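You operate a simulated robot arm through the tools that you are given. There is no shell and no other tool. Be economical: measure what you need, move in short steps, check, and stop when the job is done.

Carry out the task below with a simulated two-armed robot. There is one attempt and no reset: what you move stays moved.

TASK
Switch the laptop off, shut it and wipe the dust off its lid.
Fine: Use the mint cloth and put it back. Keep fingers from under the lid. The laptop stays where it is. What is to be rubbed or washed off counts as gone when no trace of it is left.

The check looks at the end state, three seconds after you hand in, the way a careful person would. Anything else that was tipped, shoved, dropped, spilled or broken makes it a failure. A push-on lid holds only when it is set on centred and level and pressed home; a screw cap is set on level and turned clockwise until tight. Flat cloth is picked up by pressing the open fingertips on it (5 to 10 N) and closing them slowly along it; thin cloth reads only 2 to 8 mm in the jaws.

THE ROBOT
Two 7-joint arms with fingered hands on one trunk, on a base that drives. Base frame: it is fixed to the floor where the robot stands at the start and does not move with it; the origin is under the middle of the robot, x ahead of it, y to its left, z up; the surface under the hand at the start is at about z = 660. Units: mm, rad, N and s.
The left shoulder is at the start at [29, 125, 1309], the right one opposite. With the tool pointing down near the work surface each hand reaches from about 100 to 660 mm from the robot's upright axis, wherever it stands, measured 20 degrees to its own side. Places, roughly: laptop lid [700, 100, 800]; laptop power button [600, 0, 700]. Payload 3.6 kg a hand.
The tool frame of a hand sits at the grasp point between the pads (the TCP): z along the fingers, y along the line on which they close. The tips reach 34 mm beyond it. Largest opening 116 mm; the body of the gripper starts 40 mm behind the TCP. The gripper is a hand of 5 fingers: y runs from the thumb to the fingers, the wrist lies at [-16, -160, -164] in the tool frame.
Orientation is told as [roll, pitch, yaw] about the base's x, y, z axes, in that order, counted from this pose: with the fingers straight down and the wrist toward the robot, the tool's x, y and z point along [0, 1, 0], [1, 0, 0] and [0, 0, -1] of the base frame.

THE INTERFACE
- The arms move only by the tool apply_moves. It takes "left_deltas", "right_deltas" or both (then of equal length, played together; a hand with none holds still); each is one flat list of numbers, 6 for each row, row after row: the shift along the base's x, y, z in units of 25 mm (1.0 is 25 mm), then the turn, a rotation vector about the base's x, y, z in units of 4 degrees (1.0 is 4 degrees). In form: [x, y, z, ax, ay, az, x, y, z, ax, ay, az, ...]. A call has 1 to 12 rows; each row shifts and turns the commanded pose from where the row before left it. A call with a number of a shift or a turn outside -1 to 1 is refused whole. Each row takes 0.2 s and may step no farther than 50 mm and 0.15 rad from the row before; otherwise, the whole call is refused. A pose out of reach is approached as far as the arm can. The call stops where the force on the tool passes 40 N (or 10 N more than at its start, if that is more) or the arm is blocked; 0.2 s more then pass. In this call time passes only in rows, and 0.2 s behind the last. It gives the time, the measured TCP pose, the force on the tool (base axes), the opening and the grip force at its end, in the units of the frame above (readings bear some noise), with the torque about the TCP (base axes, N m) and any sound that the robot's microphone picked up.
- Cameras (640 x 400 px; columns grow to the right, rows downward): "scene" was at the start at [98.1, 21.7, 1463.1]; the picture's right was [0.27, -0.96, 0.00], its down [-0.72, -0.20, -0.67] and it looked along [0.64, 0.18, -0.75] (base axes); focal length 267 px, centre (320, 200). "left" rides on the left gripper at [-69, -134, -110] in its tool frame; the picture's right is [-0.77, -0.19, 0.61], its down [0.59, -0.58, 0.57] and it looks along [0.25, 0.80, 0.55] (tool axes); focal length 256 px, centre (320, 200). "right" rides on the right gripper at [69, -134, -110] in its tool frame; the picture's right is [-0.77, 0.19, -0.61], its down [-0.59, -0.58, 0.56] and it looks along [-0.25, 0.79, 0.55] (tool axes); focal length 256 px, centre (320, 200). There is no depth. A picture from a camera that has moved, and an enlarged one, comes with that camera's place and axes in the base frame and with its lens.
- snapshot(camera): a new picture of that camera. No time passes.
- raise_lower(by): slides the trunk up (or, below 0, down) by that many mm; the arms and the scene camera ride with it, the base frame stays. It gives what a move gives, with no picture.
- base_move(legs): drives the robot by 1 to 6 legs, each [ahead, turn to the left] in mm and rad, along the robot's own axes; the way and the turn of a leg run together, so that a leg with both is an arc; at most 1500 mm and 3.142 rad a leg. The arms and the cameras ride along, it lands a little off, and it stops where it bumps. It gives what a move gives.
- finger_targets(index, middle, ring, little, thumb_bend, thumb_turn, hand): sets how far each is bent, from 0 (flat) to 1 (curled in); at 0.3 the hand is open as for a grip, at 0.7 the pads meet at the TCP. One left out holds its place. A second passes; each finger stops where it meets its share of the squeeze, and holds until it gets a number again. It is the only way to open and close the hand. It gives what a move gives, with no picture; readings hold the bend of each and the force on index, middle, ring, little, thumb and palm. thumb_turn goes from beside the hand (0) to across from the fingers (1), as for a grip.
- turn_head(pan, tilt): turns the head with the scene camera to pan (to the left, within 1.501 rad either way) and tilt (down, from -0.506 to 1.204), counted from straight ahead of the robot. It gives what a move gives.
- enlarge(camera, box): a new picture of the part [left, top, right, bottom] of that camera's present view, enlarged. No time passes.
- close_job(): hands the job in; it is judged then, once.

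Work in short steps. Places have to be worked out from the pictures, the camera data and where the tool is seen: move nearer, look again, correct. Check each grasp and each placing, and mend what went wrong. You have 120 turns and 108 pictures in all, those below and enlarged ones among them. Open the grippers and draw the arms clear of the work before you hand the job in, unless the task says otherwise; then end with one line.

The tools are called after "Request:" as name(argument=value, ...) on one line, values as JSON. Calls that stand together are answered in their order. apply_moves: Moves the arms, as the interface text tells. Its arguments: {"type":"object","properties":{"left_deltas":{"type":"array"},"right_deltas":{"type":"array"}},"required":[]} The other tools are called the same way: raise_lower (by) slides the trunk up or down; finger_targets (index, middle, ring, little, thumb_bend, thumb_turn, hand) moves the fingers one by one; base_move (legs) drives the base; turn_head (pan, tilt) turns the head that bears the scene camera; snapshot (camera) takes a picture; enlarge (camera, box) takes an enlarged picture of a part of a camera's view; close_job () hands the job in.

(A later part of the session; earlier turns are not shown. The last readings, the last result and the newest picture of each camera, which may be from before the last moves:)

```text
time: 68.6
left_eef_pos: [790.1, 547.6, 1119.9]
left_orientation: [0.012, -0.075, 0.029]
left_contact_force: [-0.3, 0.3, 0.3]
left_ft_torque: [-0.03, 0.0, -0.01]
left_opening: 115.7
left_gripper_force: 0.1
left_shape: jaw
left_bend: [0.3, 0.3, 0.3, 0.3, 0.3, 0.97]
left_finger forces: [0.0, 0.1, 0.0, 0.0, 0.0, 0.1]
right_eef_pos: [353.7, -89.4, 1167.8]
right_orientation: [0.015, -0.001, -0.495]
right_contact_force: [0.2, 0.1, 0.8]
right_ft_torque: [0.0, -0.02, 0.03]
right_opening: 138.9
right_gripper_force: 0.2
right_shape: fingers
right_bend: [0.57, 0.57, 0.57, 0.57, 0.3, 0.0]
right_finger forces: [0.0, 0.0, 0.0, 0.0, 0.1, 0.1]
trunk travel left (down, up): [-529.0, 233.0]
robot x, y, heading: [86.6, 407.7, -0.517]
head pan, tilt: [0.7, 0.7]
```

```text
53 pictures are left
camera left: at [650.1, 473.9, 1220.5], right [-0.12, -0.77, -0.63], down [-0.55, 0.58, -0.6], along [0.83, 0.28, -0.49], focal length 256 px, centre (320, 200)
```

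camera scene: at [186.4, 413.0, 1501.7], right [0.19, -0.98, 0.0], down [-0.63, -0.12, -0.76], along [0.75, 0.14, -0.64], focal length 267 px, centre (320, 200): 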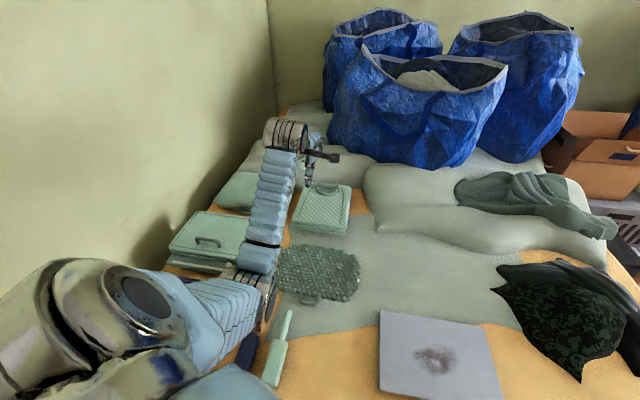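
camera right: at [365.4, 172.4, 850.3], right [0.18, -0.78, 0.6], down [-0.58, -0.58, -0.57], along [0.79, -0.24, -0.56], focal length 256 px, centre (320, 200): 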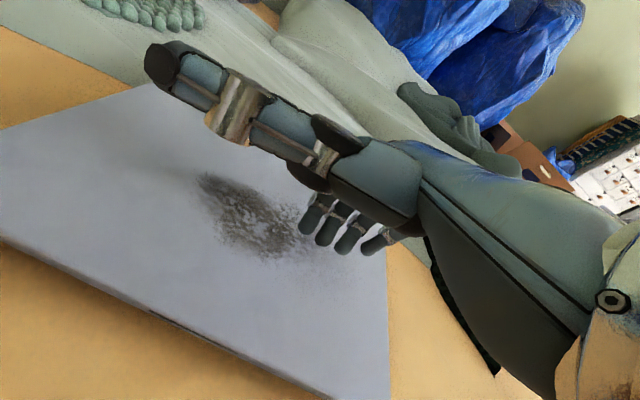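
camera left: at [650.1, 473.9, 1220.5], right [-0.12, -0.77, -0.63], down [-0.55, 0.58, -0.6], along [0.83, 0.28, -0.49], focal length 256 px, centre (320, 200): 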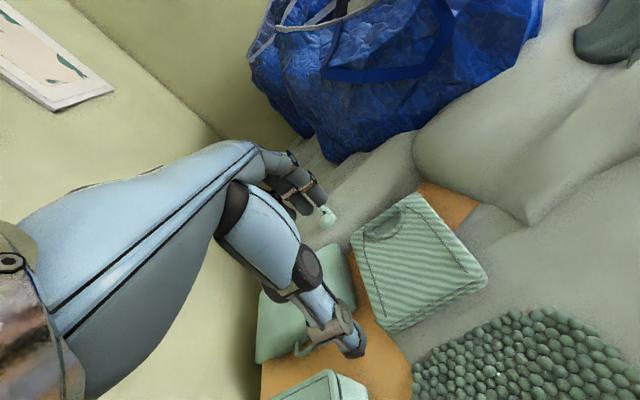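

Cloth front edge ≈ x 925, top z ≈ 725. I extend the left arm over the cloth at this height so the elbow straightens, before lowering the trunk.

Request:
apply_moves(left_deltas=[1, 0.1, 0, 0, 0, 0, 1, 0.1, 0, 0, 0, 0, 1, 0.1, 0, 0, 0, 0, 1, 0.1, 0, 0, 0, 0, 1, 0.1, 0, 0, 0, 0, 1, 0, 0, 0, 0, 0])

Request:
raise_lower(by=-150)

Request:
snapshot(camera="scene")

Request:
snapshot(camera="left")

```text
time: 70.0
left_eef_pos: [939.7, 561.0, 1118.6]
left_orientation: [0.01, -0.074, 0.027]
left_contact_force: [-0.4, 0.0, -0.8]
left_ft_torque: [-0.01, 0.01, -0.01]
left_opening: 116.1
left_gripper_force: 0.1
left_shape: jaw
left_bend: [0.3, 0.3, 0.3, 0.3, 0.3, 0.97]
left_finger forces: [0.0, 0.0, 0.0, 0.0, 0.0, 0.0]
right_eef_pos: [353.5, -90.6, 1168.5]
right_orientation: [0.016, -0.003, -0.496]
right_contact_force: [-0.9, 0.4, -0.2]
right_ft_torque: [0.0, 0.02, -0.02]
right_opening: 139.1
right_gripper_force: 0.1
right_shape: fingers
right_bend: [0.57, 0.57, 0.57, 0.57, 0.3, 0.0]
right_finger forces: [0.1, 0.0, 0.0, 0.0, 0.0, 0.1]
trunk travel left (down, up): [-529.0, 233.0]
robot x, y, heading: [85.8, 405.6, -0.511]
head pan, tilt: [0.7, 0.7]
```

```text
time: 71.7
left_eef_pos: [940.1, 560.2, 971.0]
left_orientation: [0.01, -0.077, 0.025]
left_contact_force: [0.2, -0.4, 0.9]
left_ft_torque: [0.0, 0.02, 0.0]
left_opening: 116.0
left_gripper_force: 0.0
left_shape: jaw
left_bend: [0.3, 0.3, 0.3, 0.3, 0.3, 0.97]
left_finger forces: [0.0, 0.0, 0.1, 0.1, 0.0, 0.1]
right_eef_pos: [353.2, -91.3, 1020.5]
right_orientation: [0.015, -0.003, -0.495]
right_contact_force: [0.2, 0.8, 0.3]
right_ft_torque: [0.0, -0.02, -0.01]
right_opening: 138.8
right_gripper_force: 0.2
right_shape: fingers
right_bend: [0.57, 0.57, 0.57, 0.57, 0.3, 0.0]
right_finger forces: [0.1, 0.1, 0.0, 0.1, 0.1, 0.1]
trunk travel left (down, up): [-379.0, 383.0]
robot x, y, heading: [83.6, 409.5, -0.514]
head pan, tilt: [0.7, 0.7]
```

```text
52 pictures are left
camera scene: at [211.6, 399.0, 1350.7], right [0.19, -0.98, 0.0], down [-0.63, -0.12, -0.76], along [0.75, 0.14, -0.64], focal length 267 px, centre (320, 200)
```

scene: 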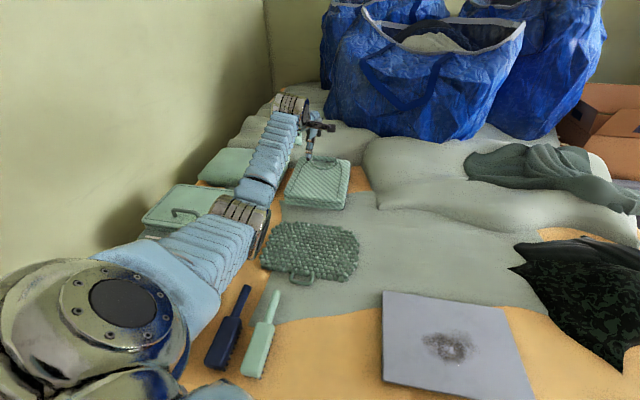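

```text
51 pictures are left
camera left: at [800.2, 486.2, 1071.6], right [-0.12, -0.77, -0.63], down [-0.55, 0.58, -0.6], along [0.83, 0.27, -0.49], focal length 256 px, centre (320, 200)
```

left: 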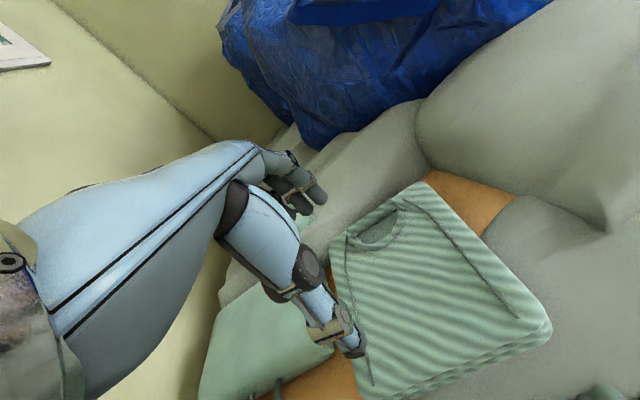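

Reach is close to its limit; I tilt the left hand ~8° more, extend 25 mm, narrow the fingers and lower the trunk another 130 mm.

Request:
finger_targets(hand="left", index=0.45, middle=0.45, ring=0.45, little=0.45, thumb_bend=0.45, thumb_turn=1)

Request:
apply_moves(left_deltas=[0.4, -0.2, 0, 0, -0.5, 0, 0.4, -0.2, 0, 0, -0.5, 0, 0.4, -0.2, 0, 0, -0.5, 0])

Request:
raise_lower(by=-130)

Request:
snapshot(camera="left")

Request:
snapshot(camera="scene")

```text
time: 72.7
left_eef_pos: [940.2, 561.0, 971.4]
left_orientation: [0.011, -0.073, 0.027]
left_contact_force: [-0.3, 0.5, -0.4]
left_ft_torque: [0.01, 0.01, 0.02]
left_opening: 74.5
left_gripper_force: 0.0
left_shape: fingers
left_bend: [0.45, 0.45, 0.45, 0.45, 0.45, 0.99]
left_finger forces: [0.0, 0.0, 0.0, 0.0, 0.0, 0.1]
right_eef_pos: [353.8, -91.1, 1020.4]
right_orientation: [0.018, -0.003, -0.495]
right_contact_force: [0.0, -0.5, 0.3]
right_ft_torque: [-0.01, 0.0, 0.01]
right_opening: 139.3
right_gripper_force: 0.1
right_shape: fingers
right_bend: [0.57, 0.57, 0.57, 0.57, 0.3, 0.0]
right_finger forces: [0.1, 0.0, 0.1, 0.0, 0.0, 0.0]
trunk travel left (down, up): [-379.0, 383.0]
robot x, y, heading: [86.3, 407.1, -0.513]
head pan, tilt: [0.7, 0.7]
```

```text
time: 73.5
left_eef_pos: [971.1, 544.1, 969.0]
left_orientation: [0.006, -0.179, 0.027]
left_contact_force: [-1.3, -0.1, 0.7]
left_ft_torque: [0.0, -0.01, -0.01]
left_opening: 74.6
left_gripper_force: 0.1
left_shape: fingers
left_bend: [0.45, 0.45, 0.45, 0.45, 0.45, 0.99]
left_finger forces: [0.0, 0.0, 0.0, 0.0, 0.1, 0.0]
right_eef_pos: [353.3, -90.8, 1018.5]
right_orientation: [0.016, -0.004, -0.496]
right_contact_force: [-0.7, 0.3, -0.1]
right_ft_torque: [0.0, 0.04, 0.01]
right_opening: 139.1
right_gripper_force: 0.0
right_shape: fingers
right_bend: [0.57, 0.57, 0.57, 0.57, 0.3, 0.0]
right_finger forces: [0.0, 0.0, 0.1, 0.1, 0.1, 0.1]
trunk travel left (down, up): [-379.0, 383.0]
robot x, y, heading: [85.8, 405.8, -0.513]
head pan, tilt: [0.7, 0.7]
```

```text
time: 75.1
left_eef_pos: [971.1, 545.5, 841.3]
left_orientation: [0.007, -0.179, 0.026]
left_contact_force: [0.7, -0.3, 0.5]
left_ft_torque: [0.01, 0.02, -0.01]
left_opening: 74.3
left_gripper_force: 0.0
left_shape: fingers
left_bend: [0.45, 0.45, 0.45, 0.45, 0.45, 0.99]
left_finger forces: [0.1, 0.0, 0.1, 0.0, 0.1, 0.1]
right_eef_pos: [354.2, -91.7, 889.4]
right_orientation: [0.016, -0.004, -0.494]
right_contact_force: [-0.8, 0.6, 0.6]
right_ft_torque: [0.01, 0.04, 0.0]
right_opening: 139.0
right_gripper_force: 0.1
right_shape: fingers
right_bend: [0.57, 0.57, 0.57, 0.57, 0.3, 0.0]
right_finger forces: [0.0, 0.1, 0.0, 0.1, 0.1, 0.1]
trunk travel left (down, up): [-249.0, 513.0]
robot x, y, heading: [87.2, 407.4, -0.513]
head pan, tilt: [0.7, 0.7]
```

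```text
50 pictures are left
camera left: at [820.6, 471.4, 926.4], right [-0.05, -0.77, -0.64], down [-0.48, 0.58, -0.66], along [0.87, 0.28, -0.4], focal length 256 px, centre (320, 200)
```

left: 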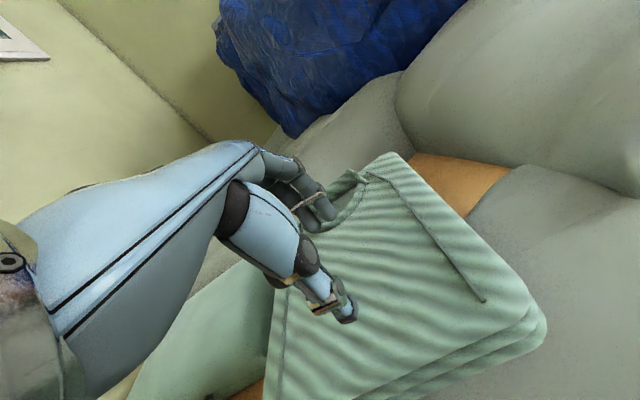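

```text
49 pictures are left
camera scene: at [254.0, 375.2, 1217.7], right [0.19, -0.98, 0.0], down [-0.63, -0.12, -0.76], along [0.75, 0.14, -0.64], focal length 267 px, centre (320, 200)
```

scene: 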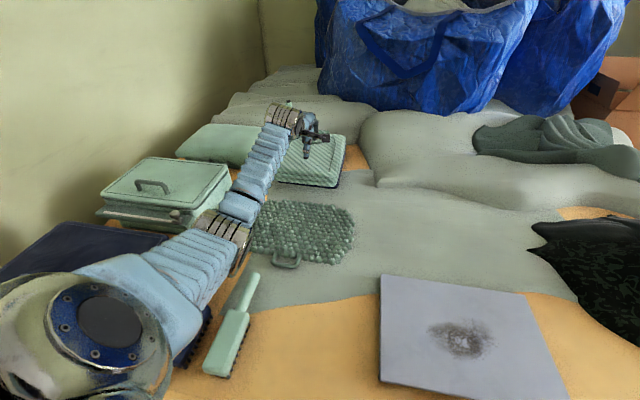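

Lowering also leans the trunk forward, so there's more reach than feared. I try extending toward the loop at the far side of the cloth (≈ x 1100–1150), staying above it.

Request:
apply_moves(left_deltas=[1, 0.1, 0, 0, -0.3, 0, 1, 0.1, 0, 0, -0.3, 0, 1, 0.1, 0, 0, -0.3, 0, 1, 0.1, 0, 0, -0.3, 0])

Request:
snapshot(camera="left")

```text
time: 76.1
left_eef_pos: [1060.4, 555.6, 837.9]
left_orientation: [0.006, -0.266, 0.026]
left_contact_force: [0.3, 0.5, -0.6]
left_ft_torque: [-0.01, 0.02, -0.01]
left_opening: 74.1
left_gripper_force: 0.1
left_shape: fingers
left_bend: [0.45, 0.45, 0.45, 0.45, 0.45, 0.99]
left_finger forces: [0.1, 0.1, 0.0, 0.0, 0.0, 0.0]
left hand out of reach, approached as far as the arm can: row 4
right_eef_pos: [354.3, -91.8, 889.6]
right_orientation: [0.014, -0.004, -0.496]
right_contact_force: [-0.3, -0.6, -0.5]
right_ft_torque: [0.01, 0.03, -0.01]
right_opening: 138.8
right_gripper_force: 0.0
right_shape: fingers
right_bend: [0.57, 0.57, 0.57, 0.57, 0.3, 0.0]
right_finger forces: [0.1, 0.0, 0.0, 0.0, 0.0, 0.0]
trunk travel left (down, up): [-249.0, 513.0]
robot x, y, heading: [87.3, 406.7, -0.516]
head pan, tilt: [0.7, 0.7]
```

```text
48 pictures are left
camera left: at [903.9, 481.6, 908.4], right [0.0, -0.77, -0.64], down [-0.42, 0.58, -0.69], along [0.91, 0.27, -0.32], focal length 256 px, centre (320, 200)
```

left: 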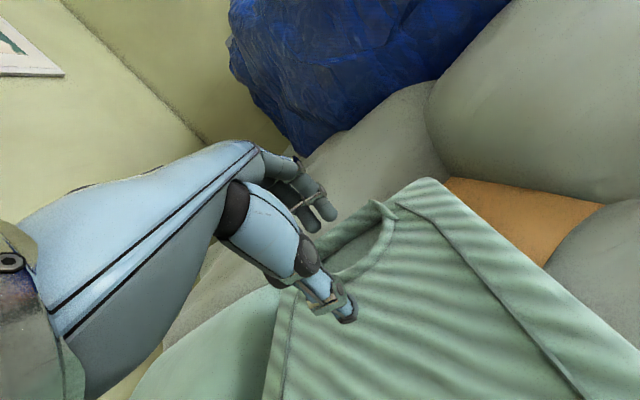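

Reached x=1060; the loop's near arc is about [1113,569]. I lower 40 mm and extend a bit more, then look.

Request:
raise_lower(by=-40)

Request:
apply_moves(left_deltas=[0.8, 0.1, 0, 0, -0.3, 0, 0.8, 0.1, 0, 0, -0.3, 0])

Request:
snapshot(camera="left")

Request:
enlarge(camera="scene", box=[240, 80, 370, 200])

```text
time: 76.8
left_eef_pos: [1063.7, 559.0, 815.2]
left_orientation: [-0.002, -0.294, 0.029]
left_contact_force: [-4.1, -1.2, 16.9]
left_ft_torque: [-0.19, 0.96, 0.01]
left_opening: 77.1
left_gripper_force: 8.2
left_shape: fingers
left_bend: [0.45, 0.45, 0.45, 0.45, 0.44, 0.99]
left_finger forces: [0.0, 0.0, 0.0, 0.0, 16.9, 0.0]
right_eef_pos: [353.6, -90.9, 851.0]
right_orientation: [0.018, 0.0, -0.494]
right_contact_force: [0.4, 0.6, 0.2]
right_ft_torque: [-0.02, 0.04, 0.03]
right_opening: 139.2
right_gripper_force: 0.1
right_shape: fingers
right_bend: [0.57, 0.57, 0.57, 0.57, 0.3, 0.0]
right_finger forces: [0.0, 0.0, 0.0, 0.0, 0.1, 0.0]
trunk travel left (down, up): [-213.0, 550.0]
robot x, y, heading: [85.3, 404.1, -0.505]
head pan, tilt: [0.7, 0.7]
stopped: the force on the tool passed its limit at 44 N (the readings are from after the stop); the commanded pose is now the measured one
```

```text
time: 77.4
left_eef_pos: [1072.5, 558.7, 815.4]
left_orientation: [0.0, -0.305, 0.03]
left_contact_force: [-5.3, -0.9, 24.0]
left_ft_torque: [-0.15, 1.26, 0.03]
left_opening: 77.1
left_gripper_force: 11.8
left_shape: fingers
left_bend: [0.45, 0.45, 0.45, 0.45, 0.44, 1.0]
left_finger forces: [0.0, 0.1, 0.1, 0.1, 23.7, 0.1]
left hand out of reach, approached as far as the arm can: row 1, 2
right_eef_pos: [353.5, -92.6, 851.5]
right_orientation: [0.02, 0.0, -0.494]
right_contact_force: [0.1, -0.8, -0.5]
right_ft_torque: [-0.01, 0.03, -0.03]
right_opening: 139.1
right_gripper_force: 0.0
right_shape: fingers
right_bend: [0.57, 0.57, 0.57, 0.57, 0.3, 0.0]
right_finger forces: [0.1, 0.0, 0.0, 0.1, 0.0, 0.1]
trunk travel left (down, up): [-213.0, 550.0]
robot x, y, heading: [85.8, 403.7, -0.513]
head pan, tilt: [0.7, 0.7]
```

```text
47 pictures are left
camera left: at [914.0, 484.1, 882.1], right [0.03, -0.77, -0.64], down [-0.4, 0.58, -0.71], along [0.92, 0.27, -0.29], focal length 256 px, centre (320, 200)
```

left: 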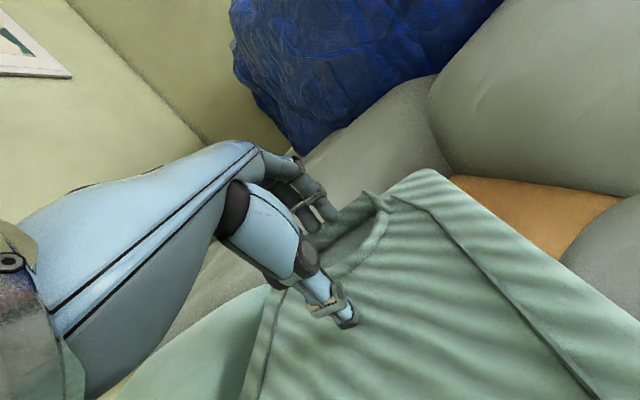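

```text
3.33 times, centred on (305, 140) of scene
camera zoom: at [265.5, 365.9, 1180.5], right [0.19, -0.98, 0.0], down [-0.63, -0.12, -0.77], along [0.75, 0.14, -0.64], focal length 891 px, centre (370, 400)
```

zoom: 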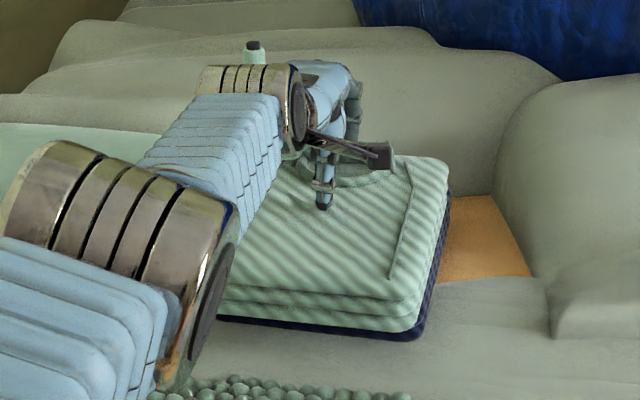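

The thumb is pressing on the cloth's top (z≈770). I relieve the pressure by lifting a few mm and inspect the fingers relative to the loop.

Request:
apply_moves(left_deltas=[-0.1, 0, 0.4, 0, 0, 0])

Request:
enlarge(camera="left", box=[230, 130, 430, 350])

```text
time: 77.8
left_eef_pos: [1069.7, 558.6, 816.7]
left_orientation: [0.004, -0.321, 0.029]
left_contact_force: [-2.0, 0.2, 5.0]
left_ft_torque: [-0.03, 0.31, -0.02]
left_opening: 75.3
left_gripper_force: 2.7
left_shape: fingers
left_bend: [0.45, 0.45, 0.45, 0.45, 0.45, 0.99]
left_finger forces: [0.0, 0.0, 0.0, 0.1, 5.1, 0.1]
right_eef_pos: [354.3, -91.0, 851.5]
right_orientation: [0.018, 0.003, -0.495]
right_contact_force: [-0.3, 0.4, 0.6]
right_ft_torque: [0.04, 0.01, 0.0]
right_opening: 138.8
right_gripper_force: 0.0
right_shape: fingers
right_bend: [0.57, 0.57, 0.57, 0.57, 0.3, 0.0]
right_finger forces: [0.1, 0.1, 0.1, 0.1, 0.0, 0.0]
trunk travel left (down, up): [-213.0, 550.0]
robot x, y, heading: [85.6, 404.0, -0.512]
head pan, tilt: [0.7, 0.7]
```

```text
1.82 times, centred on (330, 240) of left
camera zoom: at [910.6, 484.4, 880.0], right [0.04, -0.77, -0.64], down [-0.39, 0.58, -0.72], along [0.92, 0.28, -0.28], focal length 465 px, centre (302, 127)
```

zoom: 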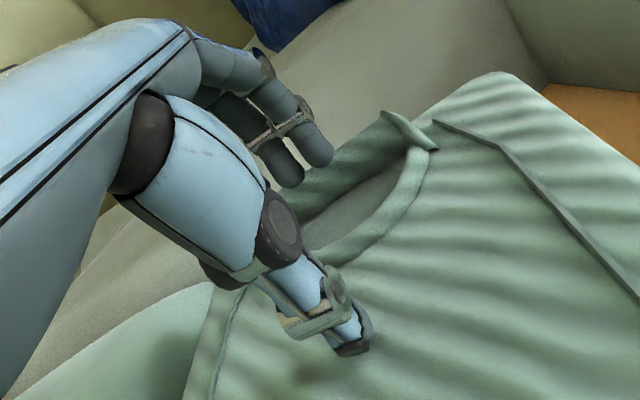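

Fingertips are over the ring's inside ([1119,550,795]); the ring's near arc is at ~[1070,551,778]. I lift slightly, bend the thumb more so the hand can sit lower, and shift back 12 mm.

Request:
apply_moves(left_deltas=[-0.3, 0, 0.5, 0, 0, 0, -0.3, 0, 0.3, 0, 0, 0])

Request:
finger_targets(hand="left", thumb_bend=0.63)

Request:
apply_moves(left_deltas=[0, 0, -0.4, 0, 0, 0, 0, 0, -0.4, 0, 0, 0, 0, 0, -0.2, 0, 0, 0])

Request:
enlarge(camera="left", box=[230, 130, 430, 350])

```text
time: 78.4
left_eef_pos: [1056.4, 557.2, 838.6]
left_orientation: [0.002, -0.322, 0.031]
left_contact_force: [0.0, -0.2, 0.0]
left_ft_torque: [0.01, -0.01, 0.0]
left_opening: 74.2
left_gripper_force: 0.1
left_shape: fingers
left_bend: [0.45, 0.45, 0.45, 0.45, 0.45, 0.99]
left_finger forces: [0.0, 0.0, 0.0, 0.1, 0.1, 0.0]
right_eef_pos: [356.7, -92.5, 851.6]
right_orientation: [0.014, 0.004, -0.493]
right_contact_force: [-0.1, -0.2, 0.0]
right_ft_torque: [-0.04, -0.02, 0.0]
right_opening: 139.0
right_gripper_force: 0.1
right_shape: fingers
right_bend: [0.57, 0.57, 0.57, 0.57, 0.3, 0.0]
right_finger forces: [0.0, 0.1, 0.1, 0.0, 0.1, 0.0]
trunk travel left (down, up): [-213.0, 550.0]
robot x, y, heading: [82.7, 407.9, -0.515]
head pan, tilt: [0.7, 0.7]
```

```text
time: 79.4
left_eef_pos: [1056.4, 557.5, 839.3]
left_orientation: [-0.001, -0.323, 0.031]
left_contact_force: [-0.2, -0.2, -0.4]
left_ft_torque: [-0.01, 0.01, 0.0]
left_opening: 48.1
left_gripper_force: 0.1
left_shape: fingers
left_bend: [0.45, 0.45, 0.45, 0.45, 0.63, 1.0]
left_finger forces: [0.0, 0.1, 0.1, 0.0, 0.1, 0.1]
right_eef_pos: [355.5, -91.1, 850.7]
right_orientation: [0.016, 0.004, -0.493]
right_contact_force: [0.0, -1.2, -0.5]
right_ft_torque: [0.01, 0.01, -0.01]
right_opening: 138.9
right_gripper_force: 0.1
right_shape: fingers
right_bend: [0.57, 0.57, 0.57, 0.57, 0.3, 0.0]
right_finger forces: [0.0, 0.1, 0.1, 0.0, 0.0, 0.0]
trunk travel left (down, up): [-213.0, 550.0]
robot x, y, heading: [87.2, 405.1, -0.511]
head pan, tilt: [0.7, 0.7]
```

```text
time: 80.2
left_eef_pos: [1056.5, 557.2, 813.5]
left_orientation: [-0.001, -0.324, 0.03]
left_contact_force: [-0.4, -0.2, 0.2]
left_ft_torque: [-0.02, 0.05, 0.0]
left_opening: 48.0
left_gripper_force: 0.1
left_shape: fingers
left_bend: [0.45, 0.45, 0.45, 0.45, 0.63, 1.0]
left_finger forces: [0.0, 0.0, 0.0, 0.1, 0.0, 0.0]
right_eef_pos: [356.5, -91.0, 849.9]
right_orientation: [0.015, 0.003, -0.495]
right_contact_force: [-0.9, 0.0, 0.2]
right_ft_torque: [0.0, -0.01, -0.03]
right_opening: 139.1
right_gripper_force: 0.1
right_shape: fingers
right_bend: [0.57, 0.57, 0.57, 0.57, 0.3, 0.0]
right_finger forces: [0.0, 0.0, 0.0, 0.0, 0.1, 0.0]
trunk travel left (down, up): [-213.0, 550.0]
robot x, y, heading: [82.6, 405.5, -0.51]
head pan, tilt: [0.7, 0.7]
```

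```text
1.82 times, centred on (330, 240) of left
camera zoom: at [897.0, 484.0, 876.2], right [0.04, -0.77, -0.64], down [-0.38, 0.58, -0.72], along [0.92, 0.27, -0.27], focal length 465 px, centre (302, 127)
```

zoom: 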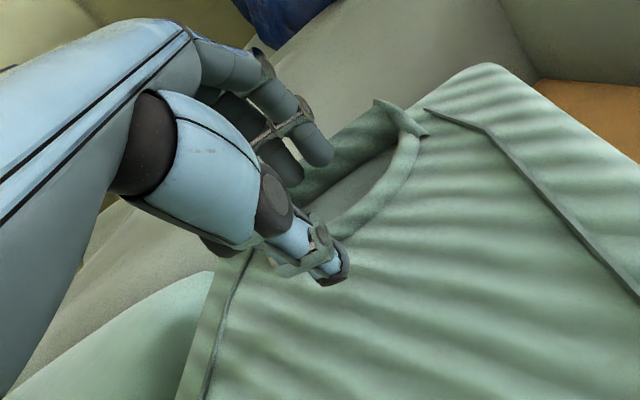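

Thumb is just in front of the ring's near arc and fingers over the ring. I lower until light contact.

Request:
apply_moves(left_deltas=[0, 0, -0.2, 0, 0, 0, 0, 0, -0.2, 0, 0, 0])

Request:
finger_targets(hand="left", index=0.6, middle=0.6, ring=0.6, little=0.6)

Request:
enlarge(camera="left", box=[230, 130, 430, 350])

```text
time: 80.8
left_eef_pos: [1053.6, 556.9, 806.8]
left_orientation: [0.0, -0.328, 0.03]
left_contact_force: [-1.5, 0.0, 6.7]
left_ft_torque: [-0.06, 0.13, 0.03]
left_opening: 47.2
left_gripper_force: 3.4
left_shape: fingers
left_bend: [0.45, 0.45, 0.45, 0.45, 0.63, 1.0]
left_finger forces: [0.0, 0.0, 0.1, 0.0, 6.2, 0.1]
right_eef_pos: [354.7, -91.8, 850.5]
right_orientation: [0.018, 0.003, -0.494]
right_contact_force: [0.4, 0.3, 0.4]
right_ft_torque: [0.0, 0.0, -0.03]
right_opening: 139.2
right_gripper_force: 0.0
right_shape: fingers
right_bend: [0.57, 0.57, 0.57, 0.57, 0.3, 0.0]
right_finger forces: [0.0, 0.0, 0.0, 0.0, 0.0, 0.0]
trunk travel left (down, up): [-213.0, 550.0]
robot x, y, heading: [85.6, 406.3, -0.512]
head pan, tilt: [0.7, 0.7]
```

```text
time: 81.8
left_eef_pos: [1055.8, 558.7, 806.2]
left_orientation: [0.001, -0.328, 0.031]
left_contact_force: [-2.4, -0.3, 9.8]
left_ft_torque: [-0.02, 0.19, 0.03]
left_opening: 24.9
left_gripper_force: 4.4
left_shape: fingers
left_bend: [0.6, 0.6, 0.6, 0.6, 0.64, 1.0]
left_finger forces: [0.0, 0.0, 0.0, 0.0, 9.9, 0.1]
right_eef_pos: [353.4, -92.0, 850.2]
right_orientation: [0.02, 0.001, -0.493]
right_contact_force: [-0.6, -0.7, -0.8]
right_ft_torque: [0.04, -0.04, -0.02]
right_opening: 138.9
right_gripper_force: 0.0
right_shape: fingers
right_bend: [0.57, 0.57, 0.57, 0.57, 0.3, 0.0]
right_finger forces: [0.1, 0.1, 0.0, 0.1, 0.0, 0.0]
trunk travel left (down, up): [-213.0, 550.0]
robot x, y, heading: [88.3, 406.3, -0.509]
head pan, tilt: [0.7, 0.7]
```

```text
1.82 times, centred on (330, 240) of left
camera zoom: at [895.3, 484.0, 868.5], right [0.04, -0.77, -0.64], down [-0.38, 0.58, -0.72], along [0.92, 0.27, -0.27], focal length 465 px, centre (302, 127)
```

zoom: 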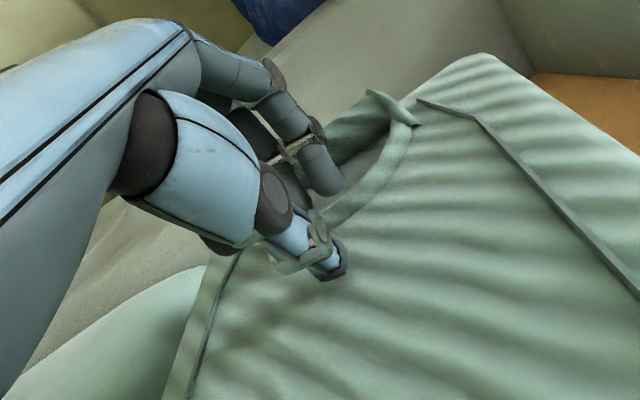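

Fingers are coming in behind the ring's near arc with the thumb in front. I close fully.

Request:
finger_targets(hand="left", index=0.75, middle=0.75, ring=0.75, little=0.75, thumb_bend=0.75)

Request:
enlarge(camera="left", box=[230, 130, 430, 350])

```text
time: 82.8
left_eef_pos: [1055.9, 557.0, 804.5]
left_orientation: [-0.002, -0.325, 0.031]
left_contact_force: [0.1, 0.3, -0.2]
left_ft_torque: [-0.01, 0.01, -0.01]
left_opening: 0.0
left_gripper_force: 0.0
left_shape: fingers
left_bend: [0.72, 0.73, 0.75, 0.75, 0.73, 1.0]
left_finger forces: [0.1, 0.0, 0.0, 0.1, 0.0, 0.0]
right_eef_pos: [354.6, -90.6, 850.4]
right_orientation: [0.017, 0.003, -0.493]
right_contact_force: [-0.1, 0.2, 0.0]
right_ft_torque: [-0.01, 0.02, 0.01]
right_opening: 139.0
right_gripper_force: 0.1
right_shape: fingers
right_bend: [0.57, 0.57, 0.57, 0.57, 0.3, 0.0]
right_finger forces: [0.0, 0.0, 0.1, 0.0, 0.0, 0.0]
trunk travel left (down, up): [-213.0, 550.0]
robot x, y, heading: [87.2, 406.6, -0.512]
head pan, tilt: [0.7, 0.7]
```

```text
1.82 times, centred on (330, 240) of left
camera zoom: at [896.4, 484.2, 866.5], right [0.04, -0.77, -0.64], down [-0.38, 0.58, -0.72], along [0.92, 0.27, -0.27], focal length 465 px, centre (302, 127)
```

zoom: 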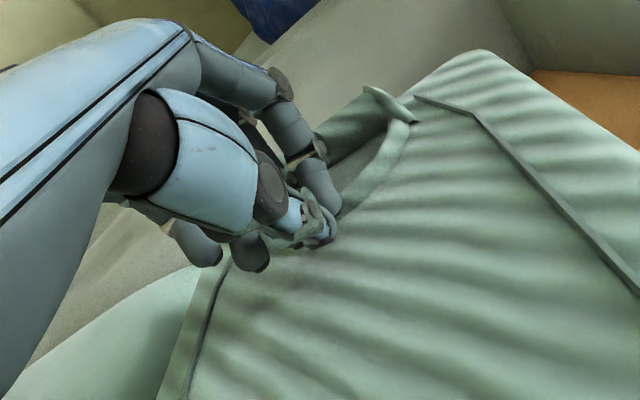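

Closed empty: the ring is too flat to hook. I'll use the press-and-close method instead: lift, go to the cloth's middle with the hand levelled, fingers open.

Request:
apply_moves(left_deltas=[0, 0, 0.9, 0, 0, 0, -0.4, 0, 0.7, 0, 0.7, 0, -0.4, 0, 0, 0, 0.8, 0, -0.4, 0, 0, 0, 0.8, 0, -0.4, 0, 0, 0, 0.8, 0, -0.4, 0, 0, 0, 0.8, 0, -0.4, 0, 0, 0, 0.6, 0])

Request:
finger_targets(hand="left", index=0.45, middle=0.45, ring=0.45, little=0.45, thumb_bend=0.45)

Request:
snapshot(camera="left")

```text
time: 84.4
left_eef_pos: [996.4, 556.5, 842.4]
left_orientation: [0.007, -0.011, 0.029]
left_contact_force: [-0.4, 0.9, -0.9]
left_ft_torque: [0.02, 0.01, -0.03]
left_opening: 0.1
left_gripper_force: 0.0
left_shape: fingers
left_bend: [0.72, 0.73, 0.75, 0.75, 0.73, 1.0]
left_finger forces: [0.1, 0.0, 0.0, 0.0, 0.0, 0.0]
right_eef_pos: [355.5, -91.2, 851.1]
right_orientation: [0.018, 0.004, -0.495]
right_contact_force: [-0.3, -0.1, -0.2]
right_ft_torque: [0.01, -0.01, 0.04]
right_opening: 138.8
right_gripper_force: 0.1
right_shape: fingers
right_bend: [0.57, 0.57, 0.57, 0.57, 0.3, 0.0]
right_finger forces: [0.0, 0.0, 0.1, 0.1, 0.0, 0.1]
trunk travel left (down, up): [-213.0, 550.0]
robot x, y, heading: [83.6, 409.5, -0.506]
head pan, tilt: [0.7, 0.7]
```

```text
time: 85.4
left_eef_pos: [997.6, 557.3, 843.3]
left_orientation: [0.01, -0.012, 0.028]
left_contact_force: [0.2, 0.4, 0.6]
left_ft_torque: [0.02, 0.01, -0.01]
left_opening: 73.5
left_gripper_force: 0.1
left_shape: fingers
left_bend: [0.45, 0.45, 0.45, 0.45, 0.45, 0.99]
left_finger forces: [0.1, 0.1, 0.1, 0.1, 0.1, 0.0]
right_eef_pos: [355.1, -92.0, 851.5]
right_orientation: [0.015, 0.003, -0.493]
right_contact_force: [-0.9, 0.2, 0.1]
right_ft_torque: [0.01, -0.01, 0.0]
right_opening: 139.1
right_gripper_force: 0.0
right_shape: fingers
right_bend: [0.57, 0.57, 0.57, 0.57, 0.3, 0.0]
right_finger forces: [0.0, 0.0, 0.0, 0.0, 0.0, 0.0]
trunk travel left (down, up): [-213.0, 550.0]
robot x, y, heading: [85.5, 407.5, -0.511]
head pan, tilt: [0.7, 0.7]
```

```text
41 pictures are left
camera left: at [863.9, 483.4, 952.7], right [-0.16, -0.77, -0.62], down [-0.59, 0.58, -0.57], along [0.79, 0.27, -0.54], focal length 256 px, centre (320, 200)
```

left: 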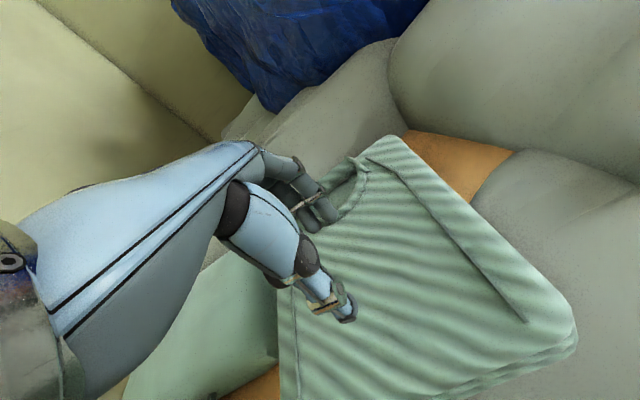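

Level and centred over the cloth. Lower to contact in small steps.

Request:
apply_moves(left_deltas=[0, 0, -0.6, 0, 0, 0, 0, 0, -0.5, 0, 0, 0, 0, 0, -0.3, 0, 0, 0, 0, 0, -0.2, 0, 0, 0])

```text
time: 86.4
left_eef_pos: [997.2, 556.2, 803.6]
left_orientation: [0.009, -0.012, 0.028]
left_contact_force: [0.2, -0.4, 1.2]
left_ft_torque: [-0.07, -0.04, 0.01]
left_opening: 73.6
left_gripper_force: 0.8
left_shape: fingers
left_bend: [0.45, 0.45, 0.45, 0.45, 0.45, 0.99]
left_finger forces: [1.7, 0.1, 0.1, 0.1, 0.1, 0.0]
right_eef_pos: [355.3, -90.7, 850.5]
right_orientation: [0.016, 0.005, -0.493]
right_contact_force: [0.5, 0.4, 0.0]
right_ft_torque: [0.01, -0.01, 0.0]
right_opening: 138.9
right_gripper_force: 0.1
right_shape: fingers
right_bend: [0.57, 0.57, 0.57, 0.57, 0.3, 0.0]
right_finger forces: [0.1, 0.1, 0.0, 0.0, 0.0, 0.0]
trunk travel left (down, up): [-213.0, 550.0]
robot x, y, heading: [85.2, 407.3, -0.511]
head pan, tilt: [0.7, 0.7]
```

Index just touches. I press a little more.

Request:
apply_moves(left_deltas=[0, 0, -0.15, 0, -0.3, 0])

```text
time: 86.8
left_eef_pos: [996.0, 555.7, 804.0]
left_orientation: [0.005, -0.038, 0.029]
left_contact_force: [1.0, -1.0, 11.8]
left_ft_torque: [-0.02, 0.51, -0.01]
left_opening: 74.2
left_gripper_force: 5.2
left_shape: fingers
left_bend: [0.45, 0.45, 0.45, 0.45, 0.45, 0.99]
left_finger forces: [0.1, 0.1, 0.1, 0.1, 11.0, 0.0]
right_eef_pos: [353.8, -92.7, 851.2]
right_orientation: [0.017, 0.002, -0.493]
right_contact_force: [0.5, -0.5, 0.8]
right_ft_torque: [0.0, -0.02, 0.02]
right_opening: 138.9
right_gripper_force: 0.1
right_shape: fingers
right_bend: [0.57, 0.57, 0.57, 0.57, 0.3, 0.0]
right_finger forces: [0.1, 0.1, 0.1, 0.1, 0.0, 0.1]
trunk travel left (down, up): [-213.0, 550.0]
robot x, y, heading: [86.1, 405.9, -0.513]
head pan, tilt: [0.7, 0.7]
```

Thumb now bears it all; I rotate back slightly to balance thumb and fingers.

Request:
apply_moves(left_deltas=[0, 0, 0, 0, 0.22, 0])

```text
time: 87.2
left_eef_pos: [997.0, 556.9, 803.4]
left_orientation: [0.008, -0.02, 0.027]
left_contact_force: [1.6, 0.4, 12.3]
left_ft_torque: [-0.08, 0.14, 0.01]
left_opening: 73.8
left_gripper_force: 6.1
left_shape: fingers
left_bend: [0.45, 0.45, 0.45, 0.45, 0.45, 0.99]
left_finger forces: [4.6, 0.0, 0.0, 0.0, 7.9, 0.1]
right_eef_pos: [354.1, -91.7, 851.4]
right_orientation: [0.017, 0.002, -0.494]
right_contact_force: [-0.6, 0.3, 0.2]
right_ft_torque: [-0.01, 0.03, 0.0]
right_opening: 139.1
right_gripper_force: 0.1
right_shape: fingers
right_bend: [0.57, 0.57, 0.57, 0.57, 0.3, 0.0]
right_finger forces: [0.1, 0.1, 0.0, 0.1, 0.1, 0.0]
trunk travel left (down, up): [-213.0, 550.0]
robot x, y, heading: [86.2, 403.6, -0.515]
head pan, tilt: [0.7, 0.7]
```

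Index 4.6 N and thumb 7.9 N, total 12 N; good. I close slowly in stages.

Request:
finger_targets(hand="left", index=0.53, middle=0.53, ring=0.53, little=0.53, thumb_bend=0.53)

Request:
finger_targets(hand="left", index=0.61, middle=0.61, ring=0.61, little=0.61, thumb_bend=0.61)

Request:
finger_targets(hand="left", index=0.72, middle=0.72, ring=0.72, little=0.72, thumb_bend=0.72)

Request:
snapshot(camera="left")

```text
time: 88.2
left_eef_pos: [996.4, 558.3, 802.0]
left_orientation: [0.01, -0.021, 0.028]
left_contact_force: [0.4, -0.5, 17.7]
left_ft_torque: [-0.16, 0.18, 0.05]
left_opening: 57.0
left_gripper_force: 9.0
left_shape: fingers
left_bend: [0.52, 0.53, 0.53, 0.53, 0.52, 1.0]
left_finger forces: [7.3, 0.1, 0.0, 0.0, 10.6, 0.0]
right_eef_pos: [354.1, -92.2, 851.9]
right_orientation: [0.017, 0.001, -0.492]
right_contact_force: [-0.2, 0.1, -0.4]
right_ft_torque: [-0.04, 0.01, -0.02]
right_opening: 139.1
right_gripper_force: 0.0
right_shape: fingers
right_bend: [0.57, 0.57, 0.57, 0.57, 0.3, 0.0]
right_finger forces: [0.0, 0.0, 0.1, 0.1, 0.0, 0.0]
trunk travel left (down, up): [-213.0, 550.0]
robot x, y, heading: [89.0, 403.5, -0.509]
head pan, tilt: [0.7, 0.7]
```

```text
time: 89.2
left_eef_pos: [993.8, 557.5, 802.1]
left_orientation: [0.007, -0.02, 0.027]
left_contact_force: [-2.8, -0.3, 18.1]
left_ft_torque: [-0.09, 0.42, 0.03]
left_opening: 33.2
left_gripper_force: 8.7
left_shape: fingers
left_bend: [0.61, 0.61, 0.61, 0.61, 0.6, 1.0]
left_finger forces: [4.2, 0.1, 0.1, 0.0, 12.8, 0.1]
right_eef_pos: [354.2, -91.4, 852.5]
right_orientation: [0.016, 0.0, -0.494]
right_contact_force: [0.5, 0.0, 0.5]
right_ft_torque: [0.03, 0.01, 0.0]
right_opening: 139.2
right_gripper_force: 0.0
right_shape: fingers
right_bend: [0.57, 0.57, 0.57, 0.57, 0.3, 0.0]
right_finger forces: [0.0, 0.0, 0.0, 0.0, 0.0, 0.1]
trunk travel left (down, up): [-213.0, 550.0]
robot x, y, heading: [88.0, 405.9, -0.515]
head pan, tilt: [0.7, 0.7]
```

```text
time: 90.2
left_eef_pos: [996.5, 557.6, 798.9]
left_orientation: [0.01, -0.016, 0.028]
left_contact_force: [-1.2, -0.2, 1.3]
left_ft_torque: [0.0, 0.03, 0.02]
left_opening: 0.1
left_gripper_force: 0.1
left_shape: fingers
left_bend: [0.72, 0.72, 0.72, 0.72, 0.71, 1.0]
left_finger forces: [0.0, 0.0, 0.0, 0.0, 0.0, 0.0]
right_eef_pos: [355.8, -91.0, 851.3]
right_orientation: [0.018, 0.002, -0.493]
right_contact_force: [0.2, -0.7, -0.4]
right_ft_torque: [0.01, 0.0, 0.0]
right_opening: 139.0
right_gripper_force: 0.1
right_shape: fingers
right_bend: [0.57, 0.57, 0.57, 0.57, 0.3, 0.0]
right_finger forces: [0.1, 0.0, 0.0, 0.1, 0.0, 0.1]
trunk travel left (down, up): [-213.0, 550.0]
robot x, y, heading: [86.9, 406.0, -0.511]
head pan, tilt: [0.7, 0.7]
```

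```text
40 pictures are left
camera left: at [862.4, 483.5, 907.6], right [-0.16, -0.77, -0.62], down [-0.58, 0.58, -0.57], along [0.8, 0.27, -0.54], focal length 256 px, centre (320, 200)
```

left: 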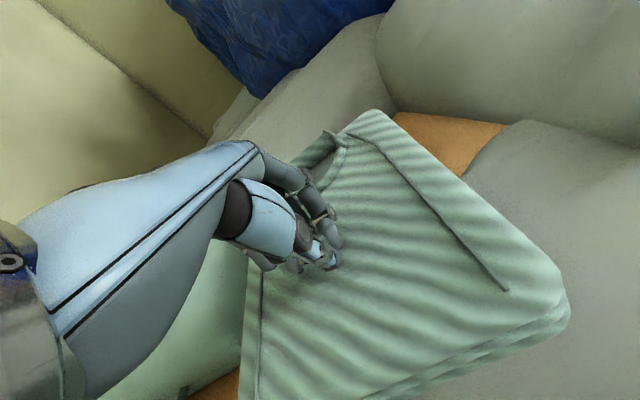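

The fingers slid shut empty, so the folded cloth is stiff: its loop must be the handle. I raise and pull the hand back to get a clear close look at the loop.

Request:
apply_moves(left_deltas=[0, 0, 1, 0, 0, 0, -0.5, 0.8, 1, 0, 0, 0, -0.5, 0.8, 1, 0, 0, 0, -0.5, 0.8, 0, 0, 0, 0, -0.5, 0.8, 0, 0, 0, 0])

Request:
enlarge(camera="left", box=[290, 130, 450, 280])

Request:
enlarge(camera="scene", box=[270, 90, 370, 170])

```text
time: 91.4
left_eef_pos: [945.7, 637.7, 876.1]
left_orientation: [0.007, -0.018, 0.028]
left_contact_force: [-0.5, 0.7, -0.5]
left_ft_torque: [-0.02, -0.01, -0.03]
left_opening: 0.0
left_gripper_force: 0.1
left_shape: fingers
left_bend: [0.72, 0.72, 0.72, 0.72, 0.71, 1.0]
left_finger forces: [0.0, 0.0, 0.1, 0.0, 0.0, 0.1]
right_eef_pos: [356.2, -91.5, 850.9]
right_orientation: [0.017, 0.005, -0.494]
right_contact_force: [-0.5, 0.2, 0.3]
right_ft_torque: [0.0, 0.02, 0.03]
right_opening: 139.2
right_gripper_force: 0.0
right_shape: fingers
right_bend: [0.57, 0.57, 0.57, 0.57, 0.3, 0.0]
right_finger forces: [0.1, 0.0, 0.0, 0.1, 0.1, 0.0]
trunk travel left (down, up): [-213.0, 550.0]
robot x, y, heading: [85.8, 404.2, -0.514]
head pan, tilt: [0.7, 0.7]
```

```text
2.67 times, centred on (370, 205) of left
camera zoom: at [811.8, 564.4, 985.0], right [-0.15, -0.77, -0.62], down [-0.58, 0.58, -0.57], along [0.8, 0.27, -0.54], focal length 683 px, centre (187, 187)
```

zoom: 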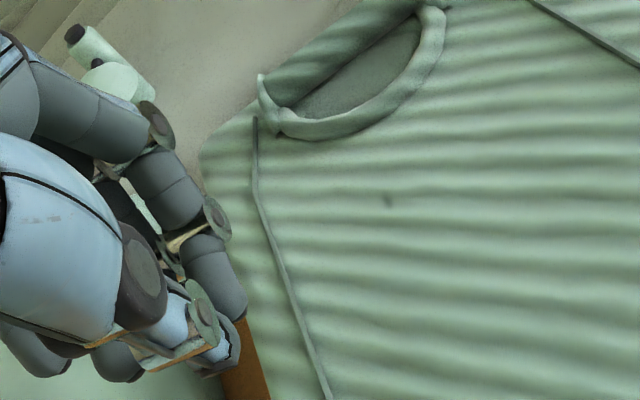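

```text
5.00 times, centred on (320, 130) of scene
camera zoom: at [269.4, 367.1, 1179.7], right [0.19, -0.98, 0.0], down [-0.63, -0.12, -0.76], along [0.75, 0.14, -0.64], focal length 1337 px, centre (320, 550)
```

zoom: 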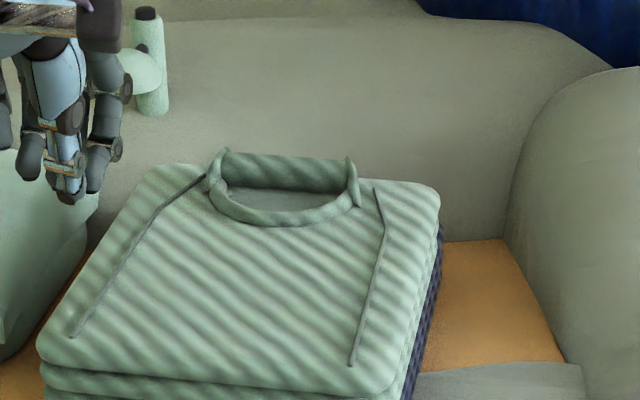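

This close view shows a collar and plackets — it's a folded shirt, not a cloth. I need to recheck the other mint items: the small block near the front edge and the knobbly mat.

Request:
enlarge(camera="scene", box=[220, 180, 380, 280])

Request:
turn_head(pan=0.0, tilt=0.8)

Request:
snapshot(camera="scene")

Request:
snapshot(camera="right")

```text
4.00 times, centred on (300, 230) of scene
camera zoom: at [269.4, 367.1, 1179.7], right [0.19, -0.98, 0.0], down [-0.63, -0.12, -0.76], along [0.75, 0.14, -0.64], focal length 1070 px, centre (400, 80)
```

zoom: 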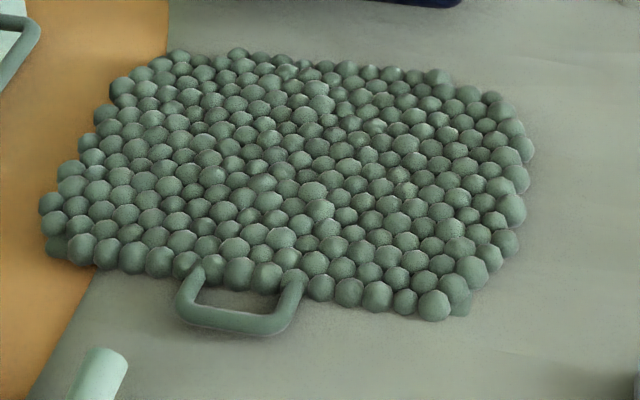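

```text
time: 92.5
left_eef_pos: [945.3, 637.2, 877.4]
left_orientation: [0.009, -0.018, 0.027]
left_contact_force: [1.0, -1.6, 0.5]
left_ft_torque: [-0.02, 0.01, 0.01]
left_opening: 0.0
left_gripper_force: 0.1
left_shape: fingers
left_bend: [0.72, 0.72, 0.72, 0.72, 0.71, 1.0]
left_finger forces: [0.0, 0.0, 0.1, 0.0, 0.1, 0.1]
right_eef_pos: [355.6, -91.7, 851.2]
right_orientation: [0.016, 0.003, -0.496]
right_contact_force: [0.2, -0.2, -0.4]
right_ft_torque: [0.03, 0.0, 0.05]
right_opening: 139.1
right_gripper_force: 0.0
right_shape: fingers
right_bend: [0.57, 0.57, 0.57, 0.57, 0.3, 0.0]
right_finger forces: [0.0, 0.0, 0.0, 0.0, 0.0, 0.0]
trunk travel left (down, up): [-213.0, 550.0]
robot x, y, heading: [85.6, 406.9, -0.516]
head pan, tilt: [0.0, 0.799]
```

```text
36 pictures are left
camera scene: at [256.4, 311.4, 1171.5], right [-0.49, -0.87, 0.0], down [-0.63, 0.35, -0.7], along [0.61, -0.34, -0.72], focal length 267 px, centre (320, 200)
```

scene: 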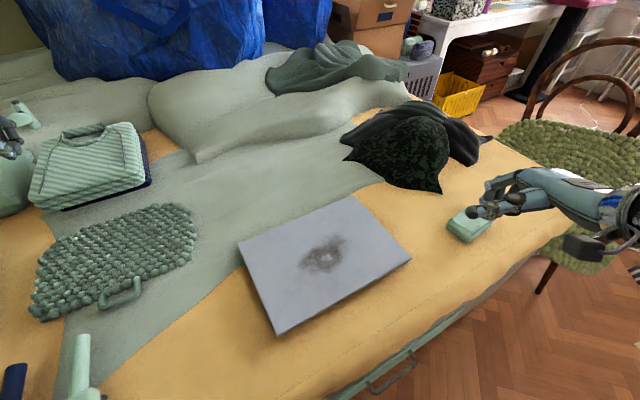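

```text
35 pictures are left
camera right: at [269.8, 31.5, 963.0], right [-0.2, -0.78, 0.6], down [-0.78, -0.24, -0.57], along [0.59, -0.59, -0.56], focal length 256 px, centre (320, 200)
```

right: 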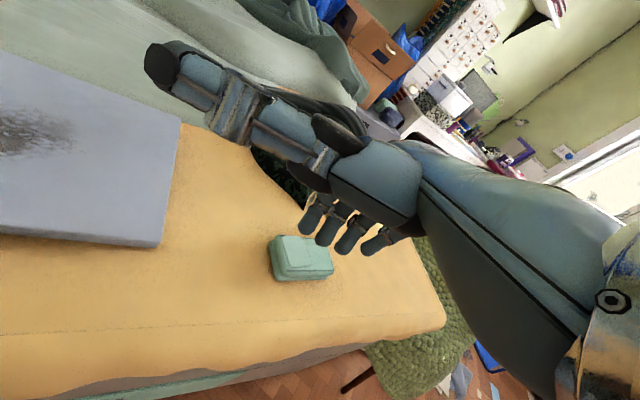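

The small mint block lies right by the laptop and is graspable; I enlarge it, and the similar things on the crate.

Request:
enlarge(camera="right", box=[240, 210, 360, 300])

Request:
enlarge(camera="scene", box=[380, 10, 460, 70])

```text
4.44 times, centred on (300, 255) of right
camera zoom: at [269.8, 31.5, 963.0], right [-0.2, -0.78, 0.6], down [-0.78, -0.24, -0.57], along [0.59, -0.59, -0.56], focal length 1138 px, centre (409, -44)
```

zoom: 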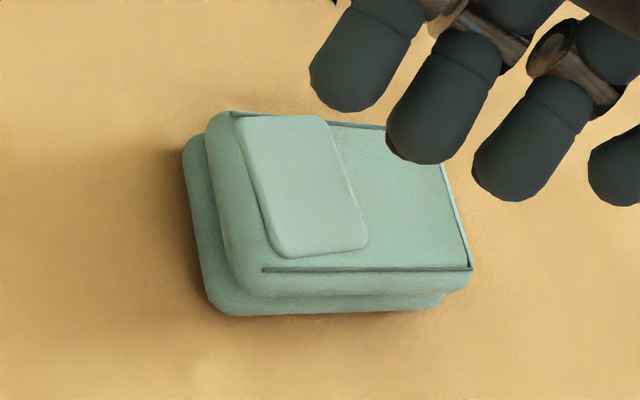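

```text
6.67 times, centred on (420, 40) of scene
camera zoom: at [256.4, 311.4, 1171.5], right [-0.49, -0.87, 0.0], down [-0.63, 0.35, -0.7], along [0.61, -0.34, -0.72], focal length 1783 px, centre (-347, 1267)
```

zoom: 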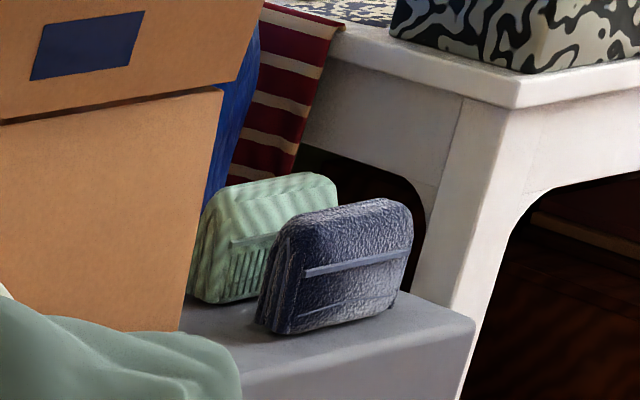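

The block is a folded cloth (hems, two layers) at about [430,-193], ~88×58×30 mm, top z≈690 — that's the mint cloth. I raise the trunk and retract the left arm along its way out.

Request:
raise_lower(by=200)

Request:
apply_moves(left_deltas=[-1, -0.4, 0, 0, 0, 0, -1, -0.4, 0, 0, 0, 0, -1, -0.4, 0, 0, 0, 0, -1, -0.4, 0, 0, 0, 0, -1, -0.4, 0, 0, 0, 0, -1, -0.4, 0, 0, 0, 0, -1, -0.4, 0, 0, 0, 0, -1, -0.4, 0, 0, 0, 0, -1, -0.4, 0, 0, 0, 0, -1, -0.4, 0, 0, 0, 0, -1, -0.4, 0, 0, 0, 0, -1, -0.4, 0, 0, 0, 0])

Request:
snapshot(camera="scene")

```text
time: 94.7
left_eef_pos: [945.6, 638.2, 1075.2]
left_orientation: [0.009, -0.016, 0.029]
left_contact_force: [0.6, 0.4, 0.3]
left_ft_torque: [-0.04, 0.0, -0.02]
left_opening: 0.0
left_gripper_force: 0.0
left_shape: fingers
left_bend: [0.72, 0.72, 0.72, 0.72, 0.71, 1.0]
left_finger forces: [0.0, 0.0, 0.0, 0.0, 0.1, 0.0]
right_eef_pos: [355.8, -92.0, 1049.2]
right_orientation: [0.015, 0.005, -0.493]
right_contact_force: [0.0, -0.2, -0.4]
right_ft_torque: [0.01, -0.04, 0.0]
right_opening: 139.0
right_gripper_force: 0.1
right_shape: fingers
right_bend: [0.57, 0.57, 0.57, 0.57, 0.3, 0.0]
right_finger forces: [0.0, 0.0, 0.0, 0.0, 0.0, 0.0]
trunk travel left (down, up): [-413.0, 350.0]
robot x, y, heading: [85.8, 402.9, -0.507]
head pan, tilt: [0.0, 0.799]
```

```text
time: 97.3
left_eef_pos: [643.7, 516.8, 1075.4]
left_orientation: [0.009, -0.016, 0.027]
left_contact_force: [0.3, 0.7, -0.9]
left_ft_torque: [-0.02, -0.01, 0.01]
left_opening: 0.0
left_gripper_force: 0.0
left_shape: fingers
left_bend: [0.72, 0.72, 0.72, 0.72, 0.71, 1.0]
left_finger forces: [0.1, 0.0, 0.1, 0.0, 0.0, 0.0]
right_eef_pos: [355.6, -91.0, 1051.5]
right_orientation: [0.015, 0.003, -0.493]
right_contact_force: [-0.1, 1.0, -0.4]
right_ft_torque: [-0.02, 0.0, 0.01]
right_opening: 139.2
right_gripper_force: 0.0
right_shape: fingers
right_bend: [0.57, 0.57, 0.57, 0.57, 0.3, 0.0]
right_finger forces: [0.1, 0.0, 0.1, 0.1, 0.0, 0.1]
trunk travel left (down, up): [-413.0, 350.0]
robot x, y, heading: [84.9, 406.0, -0.514]
head pan, tilt: [0.0, 0.799]
```

```text
32 pictures are left
camera scene: at [190.3, 348.2, 1376.4], right [-0.49, -0.87, 0.0], down [-0.63, 0.35, -0.7], along [0.61, -0.34, -0.72], focal length 267 px, centre (320, 200)
```

scene: 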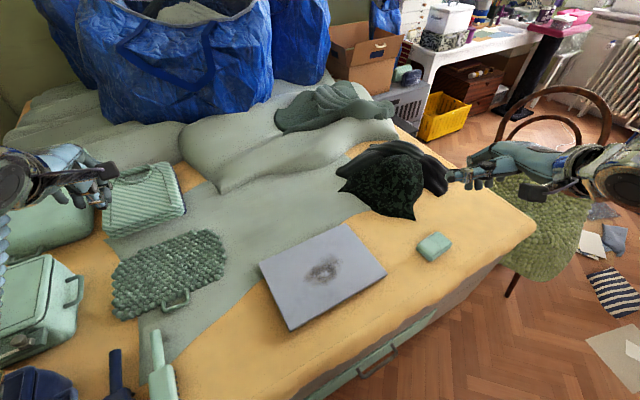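

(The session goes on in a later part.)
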